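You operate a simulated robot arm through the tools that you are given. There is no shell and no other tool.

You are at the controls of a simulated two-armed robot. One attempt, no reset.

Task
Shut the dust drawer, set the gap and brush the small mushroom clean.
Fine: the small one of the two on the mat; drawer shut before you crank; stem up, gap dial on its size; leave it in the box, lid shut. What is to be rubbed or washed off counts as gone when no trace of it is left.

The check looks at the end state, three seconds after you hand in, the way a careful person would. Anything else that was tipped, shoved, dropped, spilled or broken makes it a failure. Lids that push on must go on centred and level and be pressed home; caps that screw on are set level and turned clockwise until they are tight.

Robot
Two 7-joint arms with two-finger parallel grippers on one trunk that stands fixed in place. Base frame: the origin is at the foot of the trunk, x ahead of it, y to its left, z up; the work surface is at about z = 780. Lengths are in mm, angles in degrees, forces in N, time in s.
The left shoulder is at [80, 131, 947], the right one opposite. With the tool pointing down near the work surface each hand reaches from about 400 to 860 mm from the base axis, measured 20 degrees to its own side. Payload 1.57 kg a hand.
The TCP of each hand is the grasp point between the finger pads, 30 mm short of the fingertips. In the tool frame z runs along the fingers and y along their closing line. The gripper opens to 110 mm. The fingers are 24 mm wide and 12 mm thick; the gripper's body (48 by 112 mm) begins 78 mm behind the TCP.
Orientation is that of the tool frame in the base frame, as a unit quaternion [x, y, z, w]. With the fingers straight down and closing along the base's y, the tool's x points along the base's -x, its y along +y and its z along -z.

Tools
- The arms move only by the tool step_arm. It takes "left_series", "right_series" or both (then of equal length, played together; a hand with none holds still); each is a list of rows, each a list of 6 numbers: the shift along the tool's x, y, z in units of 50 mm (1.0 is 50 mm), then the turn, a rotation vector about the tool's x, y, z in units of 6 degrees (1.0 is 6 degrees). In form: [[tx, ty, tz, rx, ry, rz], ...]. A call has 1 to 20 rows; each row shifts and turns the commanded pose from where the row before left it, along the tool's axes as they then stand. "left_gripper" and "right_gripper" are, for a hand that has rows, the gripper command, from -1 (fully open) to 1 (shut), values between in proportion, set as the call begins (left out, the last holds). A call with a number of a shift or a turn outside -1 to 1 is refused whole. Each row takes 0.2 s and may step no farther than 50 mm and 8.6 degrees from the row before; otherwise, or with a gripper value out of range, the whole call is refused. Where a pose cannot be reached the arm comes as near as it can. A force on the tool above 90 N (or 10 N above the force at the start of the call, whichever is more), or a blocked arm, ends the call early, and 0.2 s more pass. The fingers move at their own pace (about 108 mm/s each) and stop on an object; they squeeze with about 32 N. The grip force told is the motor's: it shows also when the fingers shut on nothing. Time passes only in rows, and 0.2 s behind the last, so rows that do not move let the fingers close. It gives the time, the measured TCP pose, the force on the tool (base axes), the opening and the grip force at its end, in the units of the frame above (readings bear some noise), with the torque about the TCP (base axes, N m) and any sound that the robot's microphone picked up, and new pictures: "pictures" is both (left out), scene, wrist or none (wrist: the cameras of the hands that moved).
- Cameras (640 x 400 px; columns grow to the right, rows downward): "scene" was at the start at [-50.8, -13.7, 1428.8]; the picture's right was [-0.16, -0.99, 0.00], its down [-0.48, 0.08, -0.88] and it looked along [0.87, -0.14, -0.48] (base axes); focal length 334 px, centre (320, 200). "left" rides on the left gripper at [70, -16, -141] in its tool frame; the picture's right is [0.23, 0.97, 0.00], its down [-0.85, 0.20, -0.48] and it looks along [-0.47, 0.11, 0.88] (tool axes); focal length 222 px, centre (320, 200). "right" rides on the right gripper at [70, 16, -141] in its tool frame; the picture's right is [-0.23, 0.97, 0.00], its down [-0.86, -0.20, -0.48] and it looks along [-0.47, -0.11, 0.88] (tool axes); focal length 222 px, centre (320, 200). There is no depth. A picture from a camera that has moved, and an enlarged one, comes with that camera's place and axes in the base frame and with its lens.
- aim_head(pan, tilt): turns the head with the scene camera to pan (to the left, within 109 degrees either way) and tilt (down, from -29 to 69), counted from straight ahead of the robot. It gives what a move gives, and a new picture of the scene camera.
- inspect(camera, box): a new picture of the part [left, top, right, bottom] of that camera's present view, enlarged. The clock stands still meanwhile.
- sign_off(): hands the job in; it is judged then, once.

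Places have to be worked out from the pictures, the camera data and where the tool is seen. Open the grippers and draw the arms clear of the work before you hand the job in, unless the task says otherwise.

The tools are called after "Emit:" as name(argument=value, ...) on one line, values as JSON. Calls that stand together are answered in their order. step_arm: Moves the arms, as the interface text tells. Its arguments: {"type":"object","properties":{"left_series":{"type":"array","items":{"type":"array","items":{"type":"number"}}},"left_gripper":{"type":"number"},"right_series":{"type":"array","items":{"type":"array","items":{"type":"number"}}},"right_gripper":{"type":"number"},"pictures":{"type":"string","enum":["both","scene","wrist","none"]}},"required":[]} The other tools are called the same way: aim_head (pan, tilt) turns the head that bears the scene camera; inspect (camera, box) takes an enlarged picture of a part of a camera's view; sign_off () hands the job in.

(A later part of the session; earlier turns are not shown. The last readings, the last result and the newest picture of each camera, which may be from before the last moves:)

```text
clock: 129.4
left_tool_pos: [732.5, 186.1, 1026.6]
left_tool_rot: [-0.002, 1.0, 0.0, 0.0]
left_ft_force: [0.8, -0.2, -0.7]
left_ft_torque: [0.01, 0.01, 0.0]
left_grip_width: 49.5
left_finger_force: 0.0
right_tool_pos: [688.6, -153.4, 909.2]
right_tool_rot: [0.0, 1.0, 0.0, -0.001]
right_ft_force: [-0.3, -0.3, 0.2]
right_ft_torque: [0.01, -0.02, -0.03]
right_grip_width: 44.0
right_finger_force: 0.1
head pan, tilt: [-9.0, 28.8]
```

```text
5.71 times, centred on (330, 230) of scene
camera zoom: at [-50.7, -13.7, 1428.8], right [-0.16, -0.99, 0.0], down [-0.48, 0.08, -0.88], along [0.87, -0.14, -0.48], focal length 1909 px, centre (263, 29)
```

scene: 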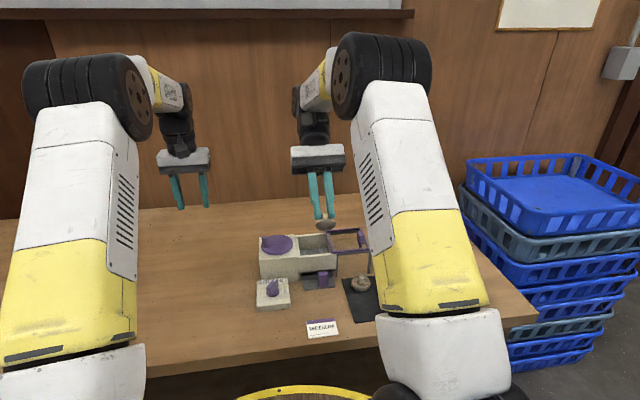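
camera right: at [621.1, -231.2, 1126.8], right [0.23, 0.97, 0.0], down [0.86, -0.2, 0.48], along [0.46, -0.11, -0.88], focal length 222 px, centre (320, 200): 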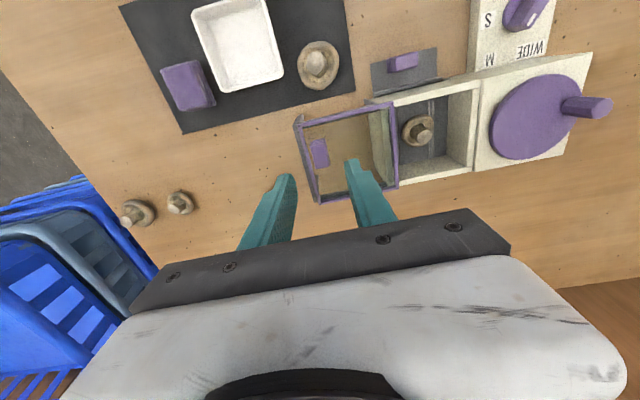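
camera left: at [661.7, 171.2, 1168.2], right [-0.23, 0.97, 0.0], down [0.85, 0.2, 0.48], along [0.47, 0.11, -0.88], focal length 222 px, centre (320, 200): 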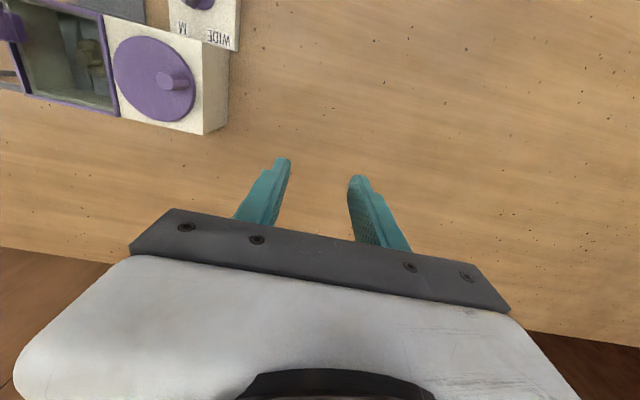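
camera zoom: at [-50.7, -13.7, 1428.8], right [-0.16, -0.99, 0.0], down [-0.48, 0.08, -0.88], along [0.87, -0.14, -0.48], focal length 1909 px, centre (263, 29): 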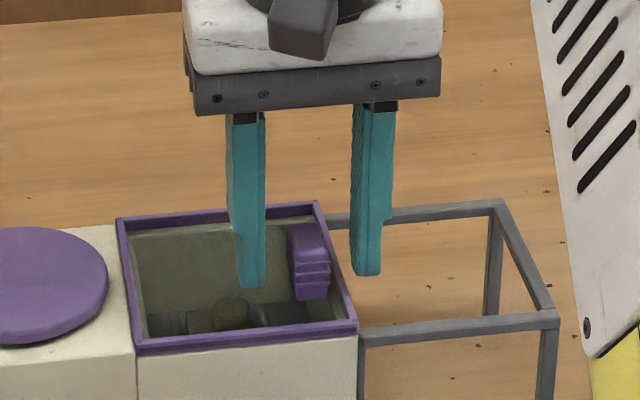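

Straddling the lid handle as before; grip and slide it open, then release and move above the mushroom.

Emit:
step_arm(right_series=[[0, 0, 0, 0, 0, 0], [0, 0, 0, 0, 0, 0], [0, 0, 0, 0, 0, 0], [0, -0.1, 0, 0, 0, 0], [0, -0.25, 0, 0, 0, 0], [0, -0.25, 0, 0, 0, 0], [0, -0.25, 0, 0, 0, 0], [0, -0.25, 0, 0, 0, 0], [0, -0.25, 0, 0, 0, 0], [0, -0.25, 0, 0, 0, 0], [0, -0.25, 0, 0, 0, 0], [0, 0, 0, 0, 0, 0]], right_gripper=1, pictures="none")

Emit:
step_arm(right_series=[[0, 0, 0, 0, 0, 0], [0, 0, 0, 0, 0, 0], [0, 0, -0.5, 0, 0, 0], [0, 0, -1, 0, 0, 0], [-0.13, 0.85, 0, 0, 0, 0], [-0.13, 0.85, 0, 0, 0, 0], [-0.13, 0.86, 0, 0, 0, 0], [0, 0, 0, 0, 0, 0]], right_gripper=0.25, pictures="none")

Emit:
inspect(camera="right", box=[275, 90, 355, 160])

Emit:
inspect(camera="scene", box=[280, 205, 380, 275])

```text
clock: 132.0
left_tool_pos: [732.8, 186.2, 1026.5]
left_tool_rot: [-0.002, 1.0, 0.0, 0.0]
left_ft_force: [-0.9, -0.2, 0.6]
left_ft_torque: [0.03, -0.03, -0.02]
left_grip_width: 49.4
left_finger_force: 0.1
right_tool_pos: [689.2, -247.6, 909.2]
right_tool_rot: [0.0, 1.0, 0.0, -0.002]
right_ft_force: [-4.2, -0.5, 2.1]
right_ft_torque: [0.0, 0.94, 0.0]
right_grip_width: 15.7
right_finger_force: 31.4
head pan, tilt: [-9.0, 28.8]
```

```text
clock: 133.8
left_tool_pos: [733.2, 185.9, 1026.6]
left_tool_rot: [-0.001, 1.0, 0.0, 0.0]
left_ft_force: [-1.7, 0.0, 0.0]
left_ft_torque: [0.03, 0.0, 0.02]
left_grip_width: 49.4
left_finger_force: 0.2
right_tool_pos: [708.2, -117.0, 984.4]
right_tool_rot: [0.0, 1.0, 0.001, 0.0]
right_ft_force: [-0.7, -0.5, 0.5]
right_ft_torque: [-0.03, -0.01, 0.01]
right_grip_width: 41.3
right_finger_force: 0.0
head pan, tilt: [-9.0, 28.8]
```

```text
5.71 times, centred on (315, 125) of right
camera zoom: at [639.9, -102.0, 1125.4], right [0.23, 0.97, 0.0], down [0.86, -0.2, 0.48], along [0.46, -0.11, -0.88], focal length 1269 px, centre (349, 629)
```

zoom: 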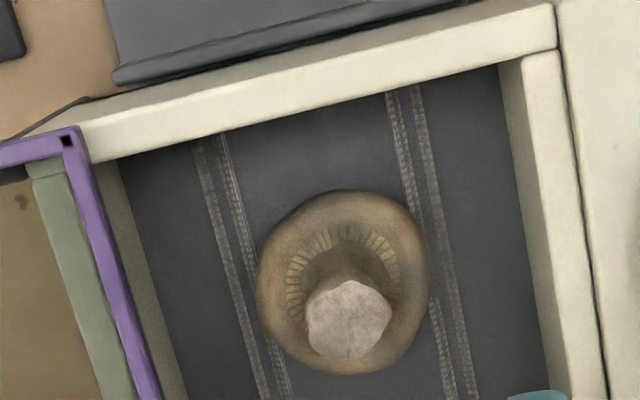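

```text
5.71 times, centred on (330, 240) of scene
camera zoom: at [-50.7, -13.7, 1428.8], right [-0.16, -0.99, 0.0], down [-0.48, 0.08, -0.88], along [0.87, -0.14, -0.48], focal length 1909 px, centre (263, -29)
```

zoom: 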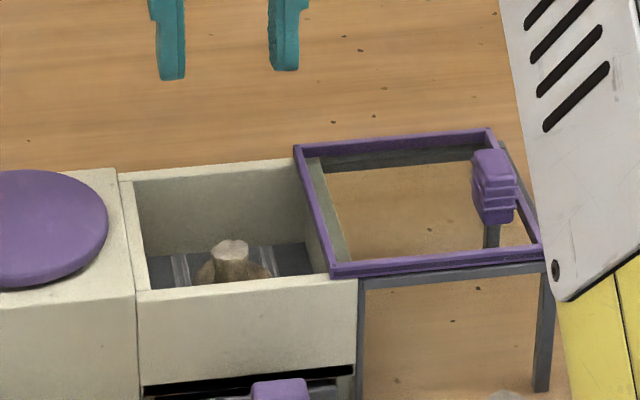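

The mushroom upright at (709.5, −118.6). I grip the stem again and lift it out.

Emit:
step_arm(right_series=[[-0.03, -0.03, 0.8, 0, 0, 0], [0, 0, 0.8, 0, 0, 0], [0, 0, 0.5, 0, 0, 0], [0, 0, 0.26, 0, 0, 0], [0, 0, 0, 0, 0, 0]], pictures="none")

Emit:
step_arm(right_series=[[0, 0, 0, 0, 0, 0], [0, 0, 0, 0, 0, 0], [0, 0, 0, 0, 0, 0], [0, 0, -0.3, 0, 0, 0], [0, 0, -0.7, 0, 0, 0], [0, 0, -0.9, 0, 0, 0], [0, 0, -0.9, 0, 0, 0], [0.8, 0.03, -0.3, 0, 0, 0], [0.8, 0.03, -0.4, 0, 0, 0], [0.8, 0.03, -0.4, 0, 0, 0], [0.8, 0.03, -0.4, 0, 0, 0], [0.48, 0.02, -0.3, 0, 0, 0], [0, 0, 0, 0, 0, 0]], right_gripper=1, pictures="scene")

```text
clock: 135.0
left_tool_pos: [732.1, 185.4, 1027.4]
left_tool_rot: [-0.001, 1.0, -0.001, 0.0]
left_ft_force: [-0.4, -0.4, -0.3]
left_ft_torque: [-0.01, -0.02, -0.01]
left_grip_width: 49.5
left_finger_force: 0.1
right_tool_pos: [708.4, -118.9, 865.0]
right_tool_rot: [0.0, 1.0, 0.0, -0.001]
right_ft_force: [-0.6, 0.1, -0.4]
right_ft_torque: [-0.03, -0.01, 0.0]
right_grip_width: 41.3
right_finger_force: 0.0
head pan, tilt: [-9.0, 28.8]
```

```text
clock: 137.8
left_tool_pos: [731.7, 186.4, 1027.5]
left_tool_rot: [-0.002, 1.0, 0.0, 0.001]
left_ft_force: [-0.1, 0.2, -0.4]
left_ft_torque: [-0.03, -0.07, -0.04]
left_grip_width: 49.6
left_finger_force: 0.1
right_tool_pos: [525.1, -111.4, 1097.6]
right_tool_rot: [-0.002, 1.0, 0.0, -0.001]
right_ft_force: [-0.2, 0.3, -0.2]
right_ft_torque: [-0.01, -0.01, -0.02]
right_grip_width: 15.6
right_finger_force: 12.4
head pan, tilt: [-9.0, 28.8]
```

scene: 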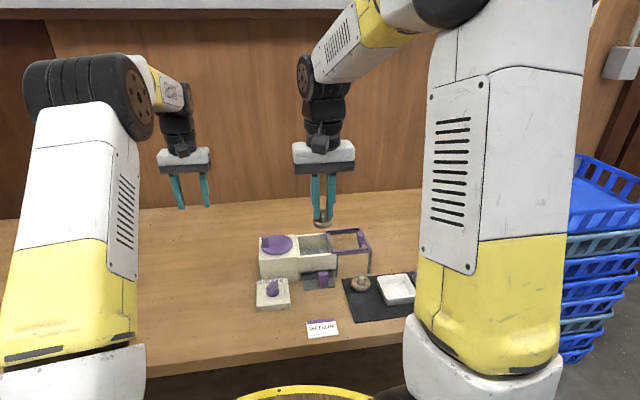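

Same place as before. I tilt to the same 48° and enlarge the dome.

Emit:
step_arm(right_series=[[0, 0, 0, 0, 0.9, 0], [0, 0, 0, 0, 0.9, 0], [0, 0, 0, 0, 0.9, 0], [0, 0, 0, 0, 0.9, 0], [0, 0, 0, 0, 0.9, 0], [0, 0, 0, 0, 0.9, 0], [0, 0, 0, 0, 0.9, 0], [0, 0, 0, 0, 0.9, 0], [0, 0, 0, 0, 0.75, 0], [0, 0, 0, 0, 0, 0]], pictures="none")

Emit:
inspect(camera="scene", box=[310, 195, 350, 235])

Emit:
inspect(camera="scene", box=[280, 180, 380, 260])

```text
clock: 140.0
left_tool_pos: [733.1, 186.0, 1026.8]
left_tool_rot: [-0.002, 1.0, -0.001, 0.001]
left_ft_force: [-0.5, 0.4, -0.5]
left_ft_torque: [0.05, 0.04, 0.0]
left_grip_width: 49.6
left_finger_force: 0.2
right_tool_pos: [527.2, -111.8, 1096.1]
right_tool_rot: [-0.001, 0.914, -0.001, -0.406]
right_ft_force: [0.3, 0.5, 0.0]
right_ft_torque: [-0.01, -0.04, -0.04]
right_grip_width: 15.6
right_finger_force: 12.0
head pan, tilt: [-9.0, 28.8]
```

```text
10.00 times, centred on (330, 215) of scene
camera zoom: at [-50.7, -13.7, 1428.8], right [-0.16, -0.99, 0.0], down [-0.48, 0.08, -0.88], along [0.87, -0.14, -0.48], focal length 3341 px, centre (220, 50)
```

zoom: 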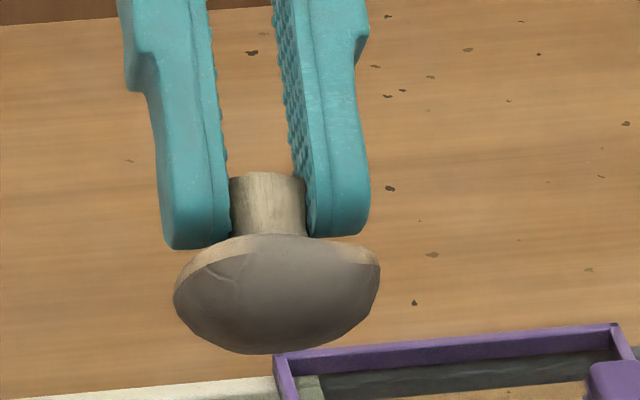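

```text
5.00 times, centred on (330, 220) of scene
camera zoom: at [-50.7, -13.7, 1428.8], right [-0.16, -0.99, 0.0], down [-0.48, 0.08, -0.88], along [0.87, -0.14, -0.48], focal length 1670 px, centre (270, 100)
```

zoom: 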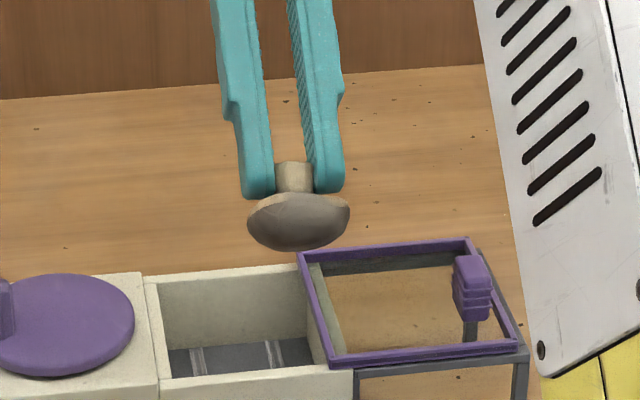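

No difference between 5 and 10 turns, so it's either clean already or untouched. To decide, I replicate my pre-brushing hover pose over the mat (clock 24.8), where I have a picture of the dirty state.

Emit:
step_arm(right_series=[[0, 0, 0, 0, -1, 0], [0, 0, 0, 0, -1, 0], [0, 0, 0, 0, -1, 0], [0, 0, 0, 0, -1, 0], [0, 0, 0, 0, -1, 0], [0, 0, 0, 0, -1, 0], [0, 0, 0, 0, -1, 0], [0, 0, 0, 0, -0.98, 0], [0, 0, 0, 0, 0, 0]], pictures="none")

Emit:
step_arm(right_series=[[-0.02, -0.7, 0.5, 0, 0, 0], [-0.02, -0.7, 0.5, 0, 0, 0], [-0.01, -0.73, 0.5, 0, 0, 0], [0, 0, 0.8, 0, 0, 0], [0, 0, 0.8, 0, 0, 0], [0, 0, 0.8, 0, 0, 0], [0, 0, 0.42, 0, 0, 0], [0, 0, 0, 0, 0, 0]], pictures="none")

Emit:
inspect(camera="scene", box=[325, 245, 405, 325])

Emit:
inspect(camera="scene", box=[345, 265, 385, 305])

```text
clock: 142.0
left_tool_pos: [733.2, 185.5, 1026.9]
left_tool_rot: [-0.001, 1.0, 0.0, 0.0]
left_ft_force: [0.5, -0.1, -1.0]
left_ft_torque: [-0.03, 0.01, -0.04]
left_grip_width: 50.0
left_finger_force: 0.1
right_tool_pos: [525.1, -112.6, 1096.9]
right_tool_rot: [0.0, 1.0, 0.0, 0.001]
right_ft_force: [0.5, 0.4, -0.8]
right_ft_torque: [-0.01, 0.01, 0.04]
right_grip_width: 15.5
right_finger_force: 12.3
head pan, tilt: [-9.0, 28.8]
```

```text
clock: 143.8
left_tool_pos: [732.5, 185.0, 1026.4]
left_tool_rot: [-0.002, 1.0, 0.0, 0.0]
left_ft_force: [0.4, 0.3, -0.2]
left_ft_torque: [0.01, -0.05, -0.01]
left_grip_width: 49.5
left_finger_force: 0.0
right_tool_pos: [528.3, -217.4, 880.4]
right_tool_rot: [0.001, 1.0, 0.0, 0.001]
right_ft_force: [0.5, -0.9, -0.3]
right_ft_torque: [-0.02, 0.01, 0.01]
right_grip_width: 15.6
right_finger_force: 12.3
head pan, tilt: [-9.0, 28.8]
```

```text
5.00 times, centred on (365, 285) of scene
camera zoom: at [-50.8, -13.7, 1428.8], right [-0.16, -0.99, 0.0], down [-0.48, 0.08, -0.88], along [0.87, -0.14, -0.48], focal length 1670 px, centre (95, -225)
```

zoom: 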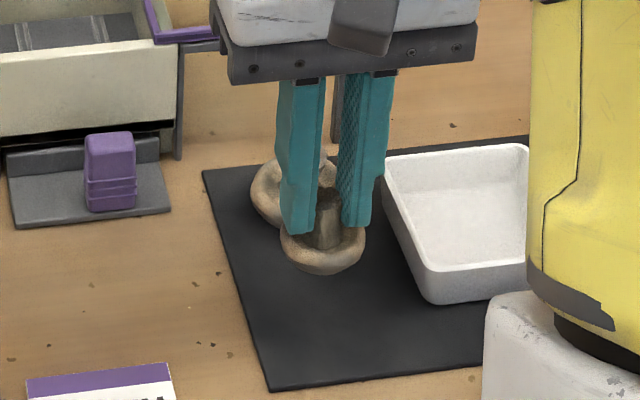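

```text
10.00 times, centred on (365, 285) of scene
camera zoom: at [-50.8, -13.7, 1428.8], right [-0.16, -0.99, 0.0], down [-0.48, 0.08, -0.88], along [0.87, -0.14, -0.48], focal length 3341 px, centre (-130, -650)
```

zoom: 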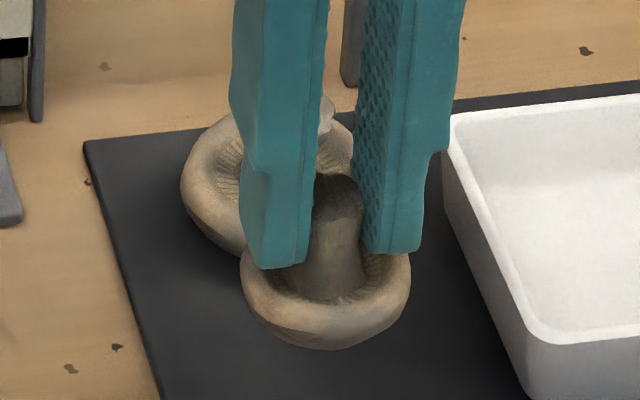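

Still ambiguous. I'll look closely at the empty box floor: the slits seemed to look different after cranking (dust or bristles).

Emit:
inspect(camera="left", box=[30, 0, 120, 100])

Emit:
inspect(camera="scene", box=[298, 230, 340, 260])

Emit:
inspect(camera="scene", box=[295, 250, 345, 295])

Emit:
inspect(camera="scene", box=[255, 225, 345, 310])

```text
4.00 times, centred on (75, 50) of left
camera zoom: at [661.9, 169.7, 1169.3], right [-0.23, 0.97, 0.0], down [0.85, 0.2, 0.48], along [0.47, 0.11, -0.88], focal length 888 px, centre (1300, 800)
```

zoom: 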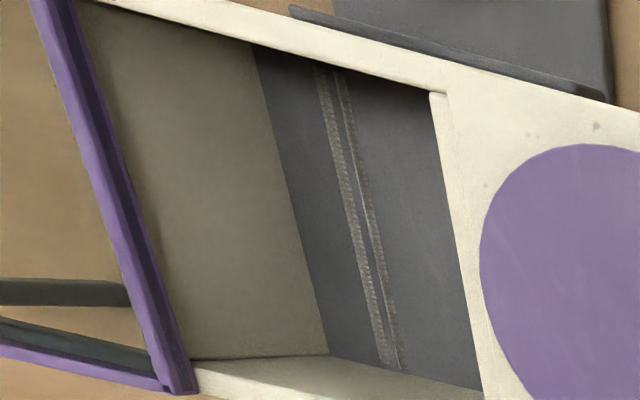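

```text
13.33 times, centred on (319, 245) of scene
camera zoom: at [-50.8, -13.7, 1428.8], right [-0.16, -0.99, 0.0], down [-0.48, 0.08, -0.88], along [0.87, -0.14, -0.48], focal length 4454 px, centre (333, -400)
```

zoom: 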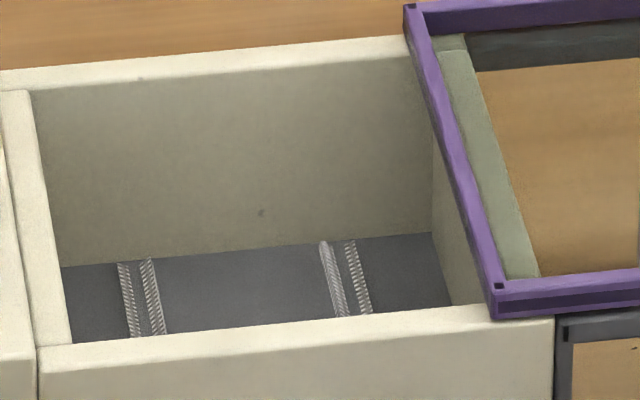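

```text
8.89 times, centred on (320, 272) of scene
camera zoom: at [-50.8, -13.7, 1428.8], right [-0.16, -0.99, 0.0], down [-0.48, 0.08, -0.88], along [0.87, -0.14, -0.48], focal length 2970 px, centre (320, -444)
```

zoom: 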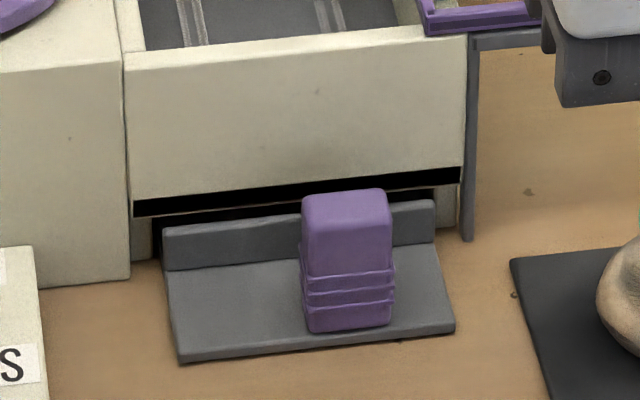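

```text
4.71 times, centred on (300, 268) of scene
camera zoom: at [-50.8, -13.7, 1428.8], right [-0.16, -0.99, 0.0], down [-0.48, 0.08, -0.88], along [0.87, -0.14, -0.48], focal length 1572 px, centre (414, -118)
```

zoom: 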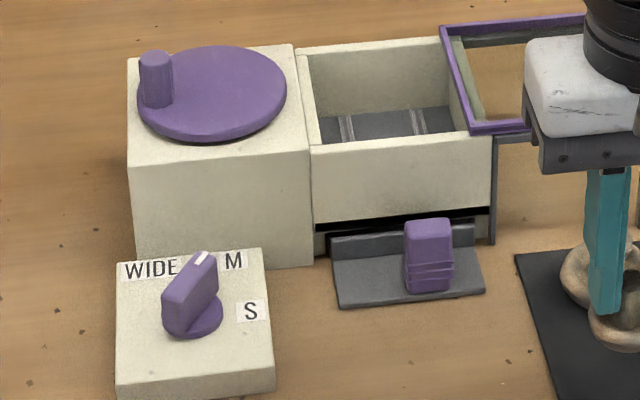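

I'll set the small mushroom back in the box first, then view an unbrushed mushroom from a low side angle as a reference. Carrying back now along the earlier path.

Emit:
step_arm(right_series=[[0, 0, -0.8, 0, 0, 0], [0, 0, -0.8, 0, 0, 0], [0, 0, -0.4, 0, 0, 0], [-0.5, 0.28, 0, 0, 0, 0], [-0.6, 0.34, 0, 0, 0, 0], [-0.6, 0.34, 0, 0, 0, 0], [-0.6, 0.34, 0, 0, 0, 0], [-0.6, 0.34, 0, 0, 0, 0], [-0.5, 0.28, 0, 0, 0, 0], [-0.2, 0.05, 0, 0, 0, 0], [0, 0, 0, 0, 0, 0]], pictures="none")

Emit:
step_arm(right_series=[[0, 0, 0.6, 0, 0, 0], [0, 0, 0.7, 0, 0, 0], [0, 0, 0.5, 0, 0, 0], [0, 0, 0.3, 0, 0, 0], [0, 0, 0.12, 0, 0, 0], [0, 0, 0, 0, 0, 0]], pictures="none")

Emit:
inspect(camera="scene", box=[270, 205, 370, 275])

```text
clock: 146.2
left_tool_pos: [732.6, 186.6, 1027.3]
left_tool_rot: [-0.002, 1.0, 0.0, 0.0]
left_ft_force: [-0.5, 0.5, 0.3]
left_ft_torque: [0.02, 0.0, 0.0]
left_grip_width: 49.3
left_finger_force: 0.1
right_tool_pos: [708.8, -118.8, 980.8]
right_tool_rot: [0.0, 1.0, 0.0, -0.001]
right_ft_force: [0.6, -0.2, 0.3]
right_ft_torque: [0.01, 0.01, 0.03]
right_grip_width: 15.8
right_finger_force: 12.1
head pan, tilt: [-9.0, 28.8]
```

```text
clock: 147.6
left_tool_pos: [733.2, 186.0, 1027.2]
left_tool_rot: [-0.002, 1.0, 0.0, -0.001]
left_ft_force: [0.5, -0.7, 0.3]
left_ft_torque: [-0.02, 0.01, 0.0]
left_grip_width: 49.6
left_finger_force: 0.0
right_tool_pos: [707.7, -119.7, 869.8]
right_tool_rot: [0.0, 1.0, 0.0, 0.0]
right_ft_force: [-0.6, 0.0, -0.1]
right_ft_torque: [0.0, -0.02, 0.02]
right_grip_width: 15.6
right_finger_force: 12.1
head pan, tilt: [-9.0, 28.8]
```

```text
5.71 times, centred on (320, 240) of scene
camera zoom: at [-50.7, -13.7, 1428.8], right [-0.16, -0.99, 0.0], down [-0.48, 0.08, -0.88], along [0.87, -0.14, -0.48], focal length 1909 px, centre (320, -29)
```

zoom: 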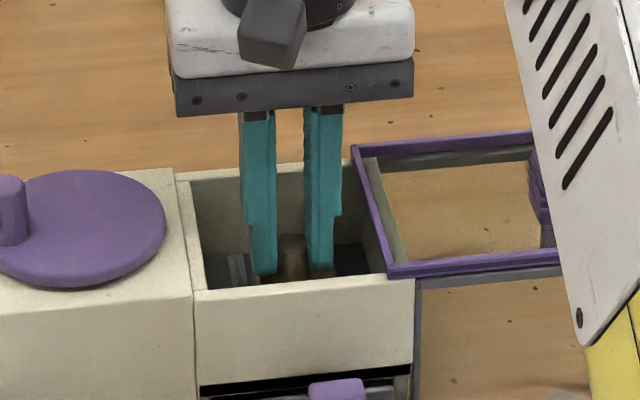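

A few mm above the floor. I lower the rest, release and lift away.

Emit:
step_arm(right_series=[[0, 0, 0.06, 0, 0, 0], [0, 0, 0.04, 0, 0, 0], [0, 0, 0, 0, 0, 0]], pictures="none")

Emit:
step_arm(right_series=[[0, 0, 0, 0, 0, 0], [0, 0, 0, 0, 0, 0], [0, 0, -0.2, 0, 0, 0], [0, 0, -0.6, 0, 0, 0], [0, 0, -0.8, 0, 0, 0], [0, 0, -0.8, 0, 0, 0], [0, 0, 0, 0, 0, 0]], right_gripper=0.25, pictures="none")

Emit:
inspect(camera="right", box=[200, 60, 400, 240])

```text
clock: 148.4
left_tool_pos: [732.1, 185.8, 1027.5]
left_tool_rot: [-0.002, 1.0, 0.0, 0.0]
left_ft_force: [0.5, 0.6, 0.3]
left_ft_torque: [-0.01, -0.02, 0.03]
left_grip_width: 49.5
left_finger_force: 0.0
right_tool_pos: [708.8, -120.6, 865.2]
right_tool_rot: [0.0, 1.0, 0.0, 0.002]
right_ft_force: [-1.4, 0.9, 8.6]
right_ft_torque: [-0.02, 0.05, -0.02]
right_grip_width: 15.6
right_finger_force: 11.6
head pan, tilt: [-9.0, 28.8]
```

```text
clock: 150.0
left_tool_pos: [731.7, 185.1, 1025.8]
left_tool_rot: [-0.002, 1.0, 0.001, 0.0]
left_ft_force: [0.4, -0.6, -0.2]
left_ft_torque: [0.02, 0.0, 0.03]
left_grip_width: 49.4
left_finger_force: 0.1
right_tool_pos: [709.4, -119.5, 984.7]
right_tool_rot: [-0.001, 1.0, 0.0, 0.0]
right_ft_force: [1.1, 0.0, -0.2]
right_ft_torque: [0.03, -0.03, 0.01]
right_grip_width: 41.5
right_finger_force: 0.0
head pan, tilt: [-9.0, 28.8]
```

```text
2.22 times, centred on (300, 150) of right
camera zoom: at [639.5, -104.7, 1126.1], right [0.23, 0.97, 0.0], down [0.86, -0.2, 0.48], along [0.47, -0.11, -0.88], focal length 494 px, centre (364, 311)
```

zoom: 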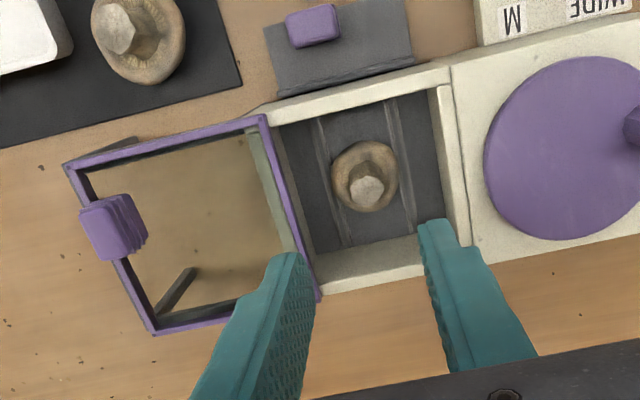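

Mushroom stands well in the box. I now swing the right hand out to the right and tilt its camera to look sidelong at the two unbrushed mushrooms off the mat, for reference only.

Emit:
step_arm(right_series=[[0.22, -0.82, 0, 0, 0, 0], [0.22, -0.82, 0, 0, 0, 0], [0.22, -0.82, 0, 0, 0, 0], [0.22, -0.82, 0, 0, 0, 0], [0.22, -0.82, 0, 0, 0, 0], [0.22, -0.82, 0, 0, 0, 0], [0.22, -0.82, 0, 0, 0, 0], [0.22, -0.82, 0, 0, 0, 0], [0.22, -0.82, 0, 0, 0, 0], [0, 0, 0, 0, -0.9, 0], [0, 0, 0, 0, -0.9, 0], [0, 0, 0, 0, -0.9, 0], [0, 0, 0, 0, -0.9, 0], [0, 0, 0, 0, -0.9, 0], [0, 0, 0, 0, -0.9, 0], [0, 0, 0, 0, -0.9, 0], [0, 0, 0, 0, -0.9, 0], [0, 0, 0, 0, 0, 0]])

```text
clock: 153.8
left_tool_pos: [731.8, 185.5, 1026.6]
left_tool_rot: [-0.002, 1.0, 0.0, 0.0]
left_ft_force: [0.6, 0.0, 0.4]
left_ft_torque: [0.01, 0.02, -0.02]
left_grip_width: 49.6
left_finger_force: 0.1
right_tool_pos: [609.5, -489.9, 984.1]
right_tool_rot: [0.0, 0.93, -0.001, 0.369]
right_ft_force: [-0.3, 0.1, 0.2]
right_ft_torque: [0.03, -0.04, 0.05]
right_grip_width: 41.3
right_finger_force: 0.1
head pan, tilt: [-9.0, 28.8]
camera right: at [463.1, -473.6, 1039.5], right [0.16, 0.97, 0.16], down [0.29, -0.2, 0.93], along [0.94, -0.11, -0.32], focal length 222 px, centre (320, 200)
```

scene: 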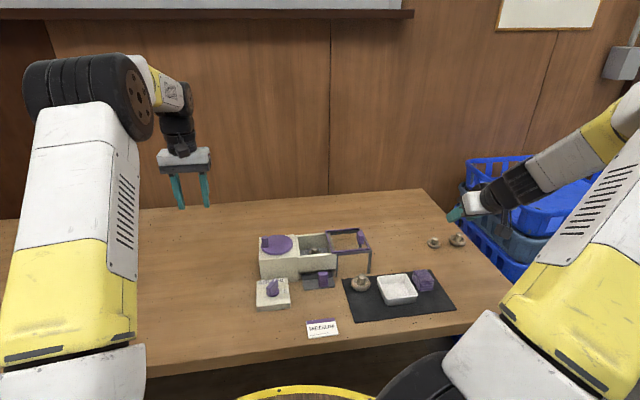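
right: 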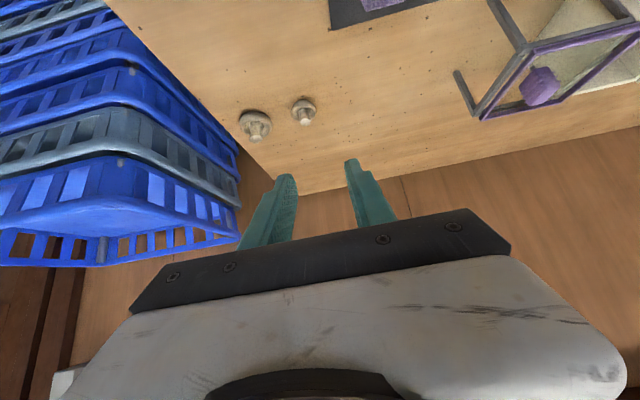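

The reference mushrooms are in view; I lower the camera for a flatter side view.

Emit:
step_arm(right_series=[[0.48, 0, 0.51, 0, 0, 0], [0.48, 0, 0.51, 0, 0, 0], [0.48, 0, 0.51, 0, 0, 0], [0, 0, 0, 0, 0, 0]], pictures="wrist")

Emit:
inspect(camera="scene", box=[420, 225, 480, 260])

Emit:
inspect(camera="scene", box=[345, 268, 375, 292])

```text
clock: 154.8
left_tool_pos: [732.8, 184.9, 1026.6]
left_tool_rot: [-0.002, 1.0, 0.0, 0.0]
left_ft_force: [0.9, 1.0, 0.8]
left_ft_torque: [0.05, 0.0, 0.01]
left_grip_width: 49.4
left_finger_force: 0.1
right_tool_pos: [608.2, -488.5, 878.5]
right_tool_rot: [-0.001, 0.929, 0.001, 0.369]
right_ft_force: [-0.6, -0.1, 0.2]
right_ft_torque: [-0.02, 0.01, 0.0]
right_grip_width: 41.4
right_finger_force: 0.0
head pan, tilt: [-9.0, 28.8]
camera right: at [462.1, -472.9, 933.1], right [0.16, 0.97, 0.16], down [0.29, -0.2, 0.93], along [0.94, -0.11, -0.32], focal length 222 px, centre (320, 200)
```

right: 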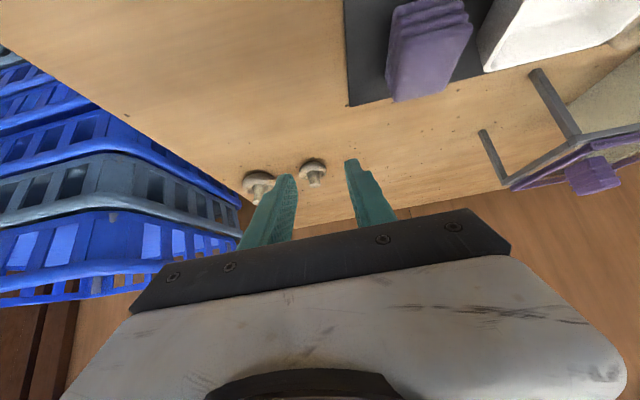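

```text
10.67 times, centred on (450, 242) of scene
camera zoom: at [-50.8, -13.8, 1428.8], right [-0.16, -0.99, 0.0], down [-0.48, 0.08, -0.88], along [0.87, -0.14, -0.48], focal length 3564 px, centre (-1067, -253)
```

zoom: 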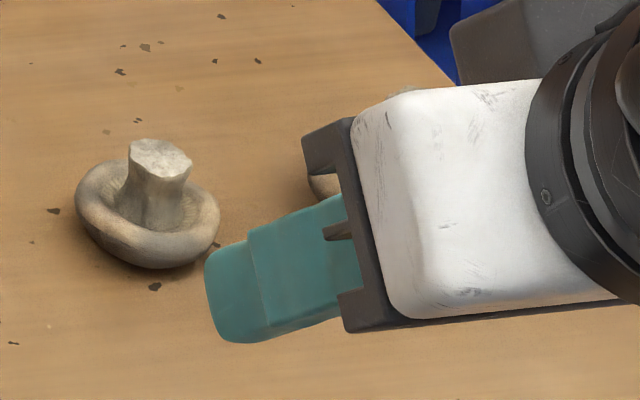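

```text
16.00 times, centred on (360, 280) of scene
camera zoom: at [-50.8, -13.8, 1428.8], right [-0.16, -0.99, 0.0], down [-0.48, 0.08, -0.88], along [0.87, -0.14, -0.48], focal length 5345 px, centre (-320, -1080)
```

zoom: 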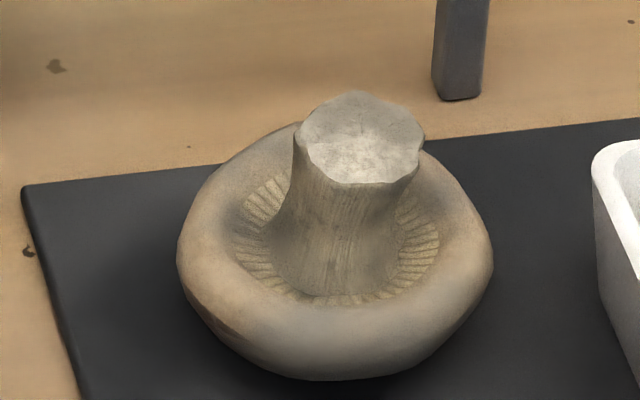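

Now I enlarge the off-mat mushrooms in the low wrist view, and the brushed one from the scene for comparison.

Emit:
inspect(camera="right", box=[295, 150, 335, 195])

Emit:
inspect(camera="right", box=[235, 160, 295, 205])

Emit:
inspect(camera="left", box=[70, 30, 110, 70])

```text
8.89 times, centred on (315, 172) of right
camera zoom: at [462.1, -472.9, 933.1], right [0.16, 0.97, 0.16], down [0.29, -0.2, 0.93], along [0.94, -0.11, -0.32], focal length 1974 px, centre (364, 444)
```

zoom: 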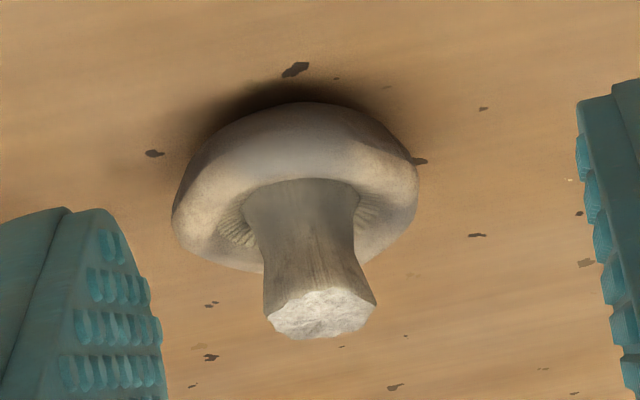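

```text
8.89 times, centred on (265, 182) of right
camera zoom: at [462.1, -472.9, 933.1], right [0.16, 0.97, 0.16], down [0.29, -0.2, 0.93], along [0.94, -0.11, -0.32], focal length 1974 px, centre (809, 356)
```

zoom: 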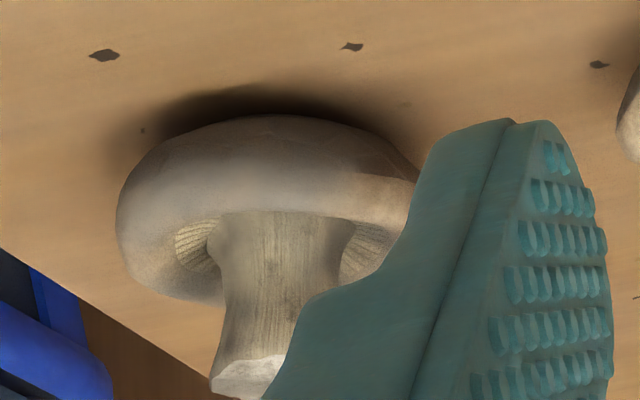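

```text
10.00 times, centred on (90, 50) of left
camera zoom: at [661.8, 169.7, 1169.4], right [-0.23, 0.97, 0.0], down [0.85, 0.2, 0.48], along [0.47, 0.11, -0.88], focal length 2221 px, centre (2620, 1700)
```

zoom: 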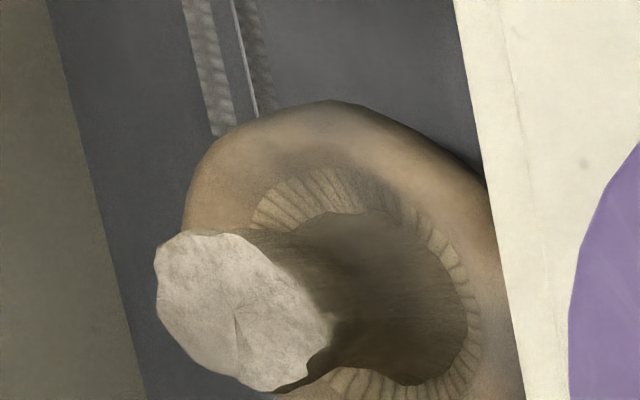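

The off-mat mushrooms have similarly plain domes, so they don't settle it. I'll take the same low side view of the unbrushed big mushroom on the mat for comparison, moving up and across with the tilted hand.

Emit:
step_arm(right_series=[[-0.48, 0, -0.51, 0, 0, 0], [-0.48, 0, -0.51, 0, 0, 0], [-0.48, 0, -0.51, 0, 0, 0], [0.229, 0.771, -0.216, 0, 0, 0], [0.229, 0.771, -0.216, 0, 0, 0], [0.229, 0.771, -0.216, 0, 0, 0], [0.229, 0.771, -0.216, 0, 0, 0], [0.229, 0.771, -0.216, 0, 0, 0], [0.229, 0.771, -0.216, 0, 0, 0], [0.229, 0.771, -0.216, 0, 0, 0], [0, 0, 0, 0, 0, 0]])

```text
clock: 157.2
left_tool_pos: [732.7, 186.5, 1027.7]
left_tool_rot: [-0.002, 1.0, 0.0, 0.0]
left_ft_force: [-0.1, 0.0, 0.2]
left_ft_torque: [-0.01, 0.01, -0.02]
left_grip_width: 49.7
left_finger_force: 0.0
right_tool_pos: [517.0, -223.6, 991.1]
right_tool_rot: [0.0, 0.93, 0.0, 0.368]
right_ft_force: [-0.3, -0.5, 0.1]
right_ft_torque: [-0.01, 0.02, 0.03]
right_grip_width: 41.4
right_finger_force: 0.0
right hand out of reach, approached as far as the arm can: row 10
head pan, tilt: [-9.0, 28.8]
camera right: at [371.1, -207.8, 1045.3], right [0.17, 0.97, 0.16], down [0.3, -0.2, 0.93], along [0.94, -0.11, -0.32], focal length 222 px, centre (320, 200)
```

scene: 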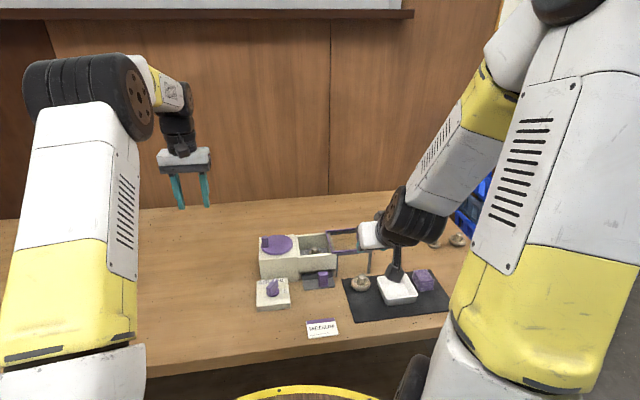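
right: 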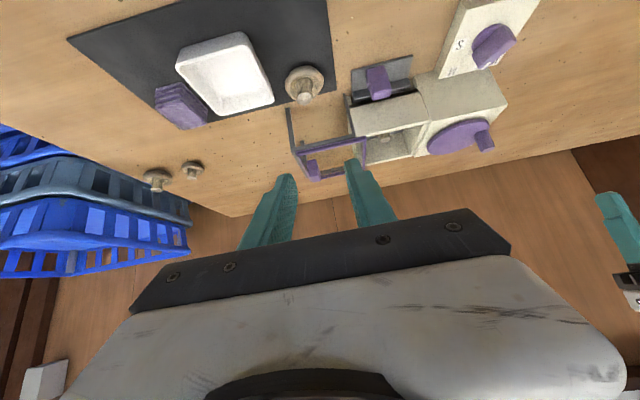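

This view has both the mat's big mushroom and the off-mat ones. I enlarge each.

Emit:
inspect(camera="right", box=[280, 60, 330, 110])

Emit:
inspect(camera="right", box=[140, 155, 210, 200])

Emit:
inspect(camera="right", box=[340, 50, 430, 110])

```text
8.00 times, centred on (305, 85) of right
camera zoom: at [371.1, -207.8, 1045.3], right [0.17, 0.97, 0.16], down [0.3, -0.2, 0.93], along [0.94, -0.11, -0.32], focal length 1777 px, centre (440, 1120)
```

zoom: 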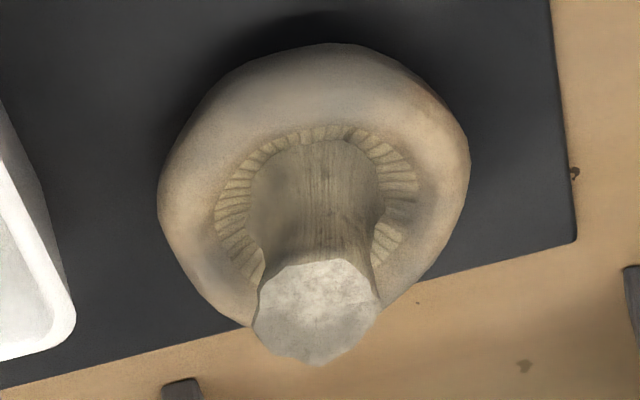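

```text
8.89 times, centred on (175, 178) of right
camera zoom: at [371.1, -207.8, 1045.3], right [0.17, 0.97, 0.16], down [0.3, -0.2, 0.93], along [0.94, -0.11, -0.32], focal length 1974 px, centre (1609, 400)
```

zoom: 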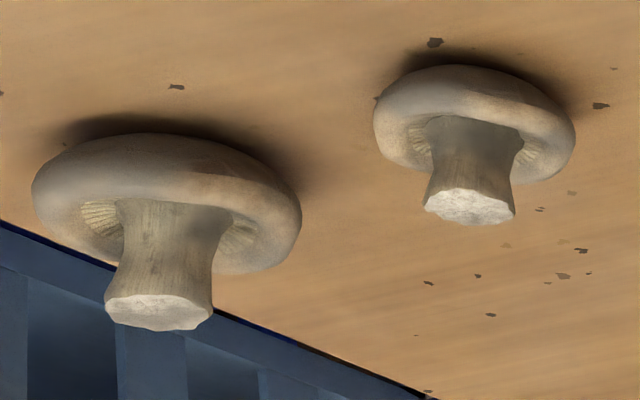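

```text
6.67 times, centred on (385, 80) of right
camera zoom: at [371.1, -207.8, 1045.3], right [0.17, 0.97, 0.16], down [0.3, -0.2, 0.93], along [0.94, -0.11, -0.32], focal length 1481 px, centre (-113, 1000)
```

zoom: 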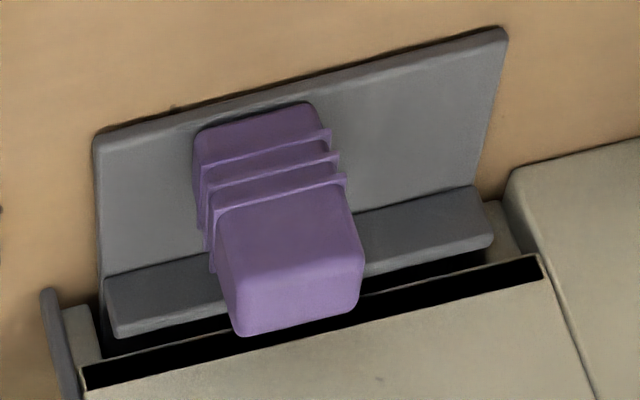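

Comparing them, the brushed mushroom's dome looks just like the unbrushed ones: a grey film ending jaggedly at the tan rim. So M seems not to have worked; the two sizes present match dial marks S and M with WIDE as the start, hence the small one's size is S. First I re-verify the drawer: untilt, shut the right gripper and go in front of the handle.

Emit:
step_arm(right_series=[[0, 0, 0, 0, 0.9, 0], [0, 0, 0, 0, 0.9, 0], [0, 0, 0, 0, 0.9, 0], [0, 0, 0, 0, 0.9, 0], [0, 0, 0, 0, 0.9, 0], [0, 0, 0, 0, 0.9, 0], [0, 0, 0, 0, 0.9, 0], [0, 0, 0, 0, 0.9, 0], [0, 0, 0, 0, 0, 0]], right_gripper=1, pictures="none")

```text
clock: 159.2
left_tool_pos: [732.4, 186.4, 1027.1]
left_tool_rot: [-0.002, 1.0, 0.0, 0.0]
left_ft_force: [0.1, 0.4, -0.6]
left_ft_torque: [-0.01, -0.01, -0.01]
left_grip_width: 49.5
left_finger_force: 0.1
right_tool_pos: [516.7, -223.2, 989.8]
right_tool_rot: [-0.001, 1.0, 0.0, 0.001]
right_ft_force: [0.3, -0.7, -1.2]
right_ft_torque: [0.01, 0.03, -0.03]
right_grip_width: 0.0
right_finger_force: 21.5
head pan, tilt: [-9.0, 28.8]
```

Hand is vertical again. I move in front of the drawer handle (front face at x≈618).

Emit:
step_arm(right_series=[[-0.42, 0.63, 0, 0, 0, 0], [-0.42, 0.63, 0, 0, 0, 0], [-0.42, 0.64, 0, 0, 0, 0], [0, 0, 0.9, 0, 0, 0], [0, 0, 0.9, 0, 0, 0], [0, 0, 0.9, 0, 0, 0], [0, 0, 0.7, 0, 0, 0], [0, 0, 0, 0, 0, 0]], pictures="none")

Emit:
step_arm(right_series=[[-0.2, 0, 0, 0, 0, 0], [-0.2, 0, 0, 0, 0, 0], [-0.16, 0, 0, 0, 0, 0], [0, 0, 0, 0, 0, 0]], pictures="none")

Emit:
inspect(camera="scene", box=[285, 240, 365, 305])

```text
clock: 161.0
left_tool_pos: [732.8, 185.7, 1027.4]
left_tool_rot: [-0.001, 1.0, 0.0, 0.0]
left_ft_force: [0.4, 0.9, -0.3]
left_ft_torque: [0.02, 0.01, 0.02]
left_grip_width: 49.2
left_finger_force: 0.1
right_tool_pos: [580.0, -129.8, 818.6]
right_tool_rot: [0.0, 1.0, 0.001, 0.001]
right_ft_force: [0.6, -0.8, -0.1]
right_ft_torque: [0.02, 0.01, -0.01]
right_grip_width: 0.0
right_finger_force: 21.5
head pan, tilt: [-9.0, 28.8]
```

```text
clock: 162.0
left_tool_pos: [732.0, 185.7, 1028.7]
left_tool_rot: [-0.002, 1.0, 0.0, 0.001]
left_ft_force: [-0.1, -0.1, 0.4]
left_ft_torque: [-0.02, 0.03, 0.02]
left_grip_width: 49.6
left_finger_force: 0.0
right_tool_pos: [605.5, -128.2, 819.9]
right_tool_rot: [0.0, 1.0, 0.0, -0.003]
right_ft_force: [-27.1, 1.5, 9.6]
right_ft_torque: [-0.02, -0.36, 0.01]
right_grip_width: 0.0
right_finger_force: 21.2
head pan, tilt: [-9.0, 28.8]
```

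```text
6.15 times, centred on (325, 272) of scene
camera zoom: at [-52.3, -13.6, 1428.8], right [-0.16, -0.99, 0.0], down [-0.48, 0.08, -0.88], along [0.87, -0.14, -0.48], focal length 2056 px, centre (289, -246)
```

zoom: 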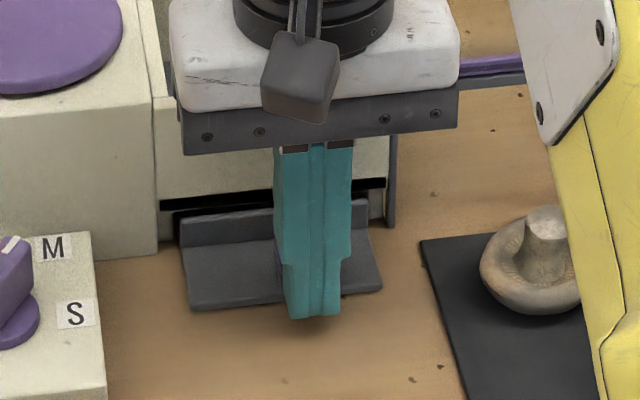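

Same stop at x≈605.5 (27 N). One firmer push to be sure it is a hard stop.

Emit:
step_arm(right_series=[[-0.1, 0, 0, 0, 0, 0], [0, 0, 0, 0, 0, 0]], pictures="none")

Emit:
step_arm(right_series=[[0.4, 0, 0, 0, 0, 0], [0.6, 0, 0, 0, 0, 0], [0, 0, -0.8, 0, 0, 0], [0, 0, -0.8, 0, 0, 0], [0, 0, -0.8, 0, 0, 0], [0, -0.8, -0.8, 0, 0, 0], [0, -0.8, -0.4, 0, 0, 0], [-0.3, -0.8, 0, 0, 0, 0], [-0.6, -0.15, 0, 0, 0, 0], [0, 0, 0, 0, 0, 0]], right_gripper=0.3, pictures="scene")

```text
clock: 162.6
left_tool_pos: [729.7, 186.7, 1028.6]
left_tool_rot: [-0.002, 1.0, 0.001, 0.001]
left_ft_force: [0.6, 0.0, 0.0]
left_ft_torque: [-0.02, 0.01, 0.01]
left_grip_width: 49.6
left_finger_force: 0.1
right_tool_pos: [606.4, -128.0, 819.1]
right_tool_rot: [-0.002, 1.0, -0.001, -0.008]
right_ft_force: [-54.1, 5.3, 22.7]
right_ft_torque: [-0.04, -0.78, 0.04]
right_grip_width: 0.0
right_finger_force: 21.4
head pan, tilt: [-9.0, 28.8]
```

```text
refused: row 6 steps farther than a row can; nothing moved
```

Hard stop confirmed (54 N, under 1 mm of give): the drawer is shut. I back off with legal steps and move the right hand aside.

Emit:
step_arm(right_series=[[0.4, 0, 0, 0, 0, 0], [0.6, 0, 0, 0, 0, 0], [0, 0, -0.8, 0, 0, 0], [0, 0, -0.8, 0, 0, 0], [0, 0, -0.8, 0, 0, 0], [0, -0.7, -0.6, 0, 0, 0], [0, -0.7, -0.6, 0, 0, 0], [-0.3, -0.8, 0, 0, 0, 0], [-0.6, -0.35, 0, 0, 0, 0], [0, 0, 0, 0, 0, 0]], right_gripper=0.3, pictures="scene")

Emit:
inspect(camera="scene", box=[250, 225, 370, 325])

```text
clock: 164.8
left_tool_pos: [732.1, 185.1, 1026.7]
left_tool_rot: [-0.002, 1.0, 0.0, 0.0]
left_ft_force: [0.1, -0.2, -0.3]
left_ft_torque: [0.03, -0.01, 0.01]
left_grip_width: 49.6
left_finger_force: 0.0
right_tool_pos: [608.0, -258.2, 1000.0]
right_tool_rot: [0.0, 1.0, 0.0, 0.0]
right_ft_force: [0.8, -0.2, 0.1]
right_ft_torque: [0.03, 0.01, 0.01]
right_grip_width: 38.3
right_finger_force: 0.0
head pan, tilt: [-9.0, 28.8]
```

scene: 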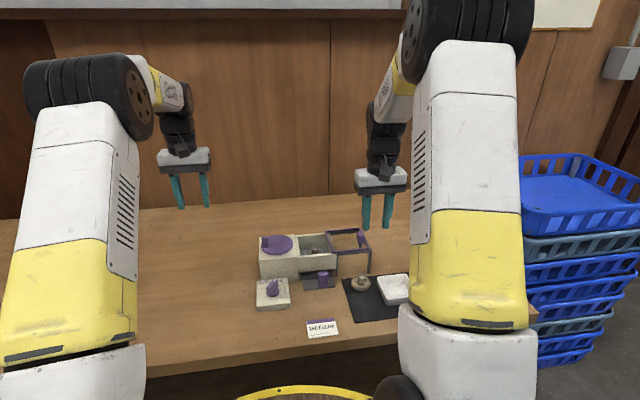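

```text
4.00 times, centred on (310, 275) of scene
camera zoom: at [-50.8, -13.7, 1428.8], right [-0.16, -0.99, 0.0], down [-0.48, 0.08, -0.88], along [0.87, -0.14, -0.48], focal length 1336 px, centre (360, -100)
```

zoom: 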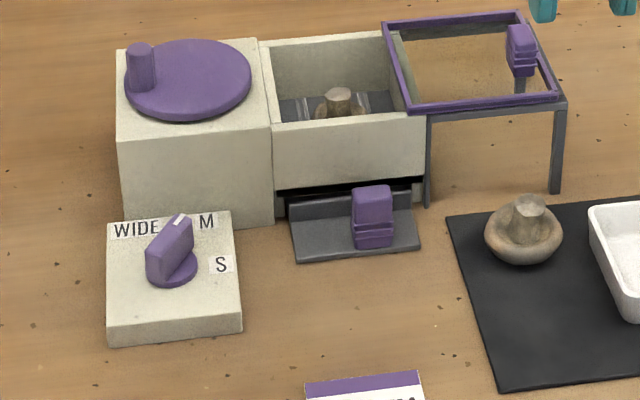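

Everything in place; drawer shut. Now the dial to S: the left hand goes above the knob, yawed 28° clockwise to match the bar.

Emit:
step_arm(left_series=[[0.432, -0.603, 0.223, 0, 0, 0], [0.432, -0.603, 0.223, 0, 0, 0], [0.432, -0.603, 0.223, 0, 0, 0], [0.432, -0.603, 0.223, 0, 0, 0], [0.432, -0.603, 0.223, 0, 0, 0], [0.432, -0.603, 0.223, 0, 0, 0], [0, 0, 0, 0, 0, 0.95], [0, 0, 0, 0, 0, 0.95], [0, 0, 0, 0, 0, 0.95], [0, 0, 0, 0, 0, 0.95], [0, 0, 0, 0, 0, 0.95], [0, 0, 0, 0, 0, 0]], left_gripper=-0.1, pictures="none")

Emit:
inspect(camera="left", box=[220, 60, 420, 240])

```text
clock: 167.4
left_tool_pos: [603.5, 5.8, 958.6]
left_tool_rot: [0.245, 0.969, -0.001, 0.0]
left_ft_force: [-0.2, -0.6, 0.3]
left_ft_torque: [0.0, -0.01, 0.01]
left_grip_width: 60.5
left_finger_force: 0.0
right_tool_pos: [609.4, -256.2, 998.2]
right_tool_rot: [0.001, 1.0, 0.001, 0.001]
right_ft_force: [-0.8, 0.4, 0.1]
right_ft_torque: [-0.01, 0.0, 0.02]
right_grip_width: 38.6
right_finger_force: 0.1
head pan, tilt: [-9.0, 28.8]
```

```text
2.22 times, centred on (320, 150) of left
camera zoom: at [533.0, 24.4, 1101.8], right [0.26, 0.96, 0.0], down [0.85, -0.23, 0.48], along [0.46, -0.13, -0.88], focal length 494 px, centre (320, 311)
```

zoom: 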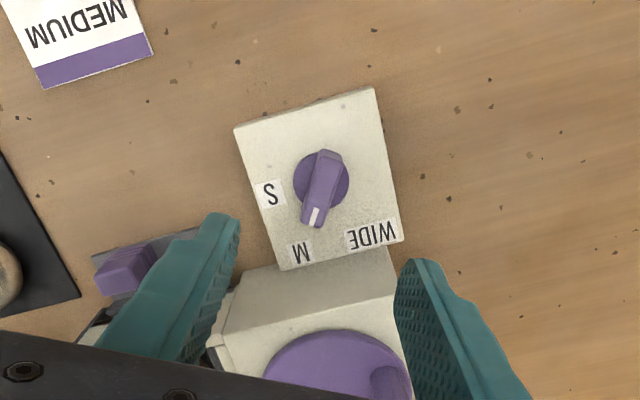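

Before turning, I measure the pointer precisely against M with a high zoom.

Emit:
inspect(camera="left", box=[290, 90, 350, 150])

Emit:
inspect(camera="left", box=[285, 100, 365, 190])

```text
6.67 times, centred on (320, 120) of left
camera zoom: at [533.0, 24.4, 1101.8], right [0.26, 0.96, 0.0], down [0.85, -0.23, 0.48], along [0.46, -0.13, -0.88], focal length 1481 px, centre (320, 733)
```

zoom: 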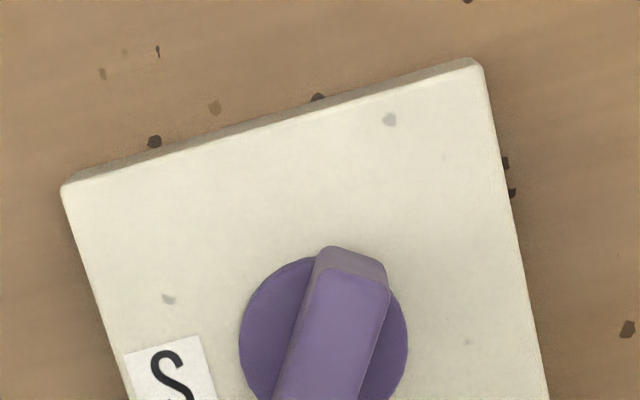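

```text
4.44 times, centred on (325, 145) of left
camera zoom: at [533.0, 24.4, 1101.8], right [0.26, 0.96, 0.0], down [0.85, -0.23, 0.48], along [0.46, -0.13, -0.88], focal length 987 px, centre (298, 444)
```

zoom: 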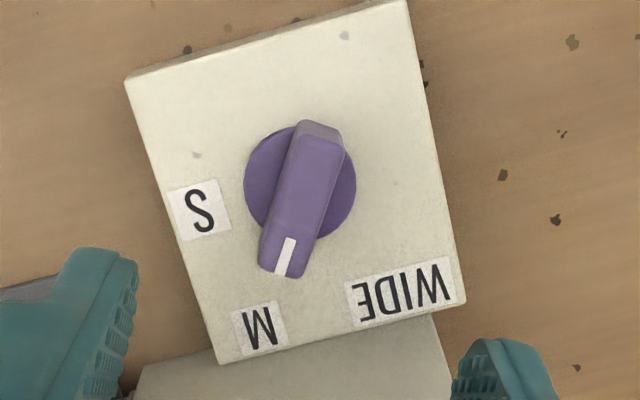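

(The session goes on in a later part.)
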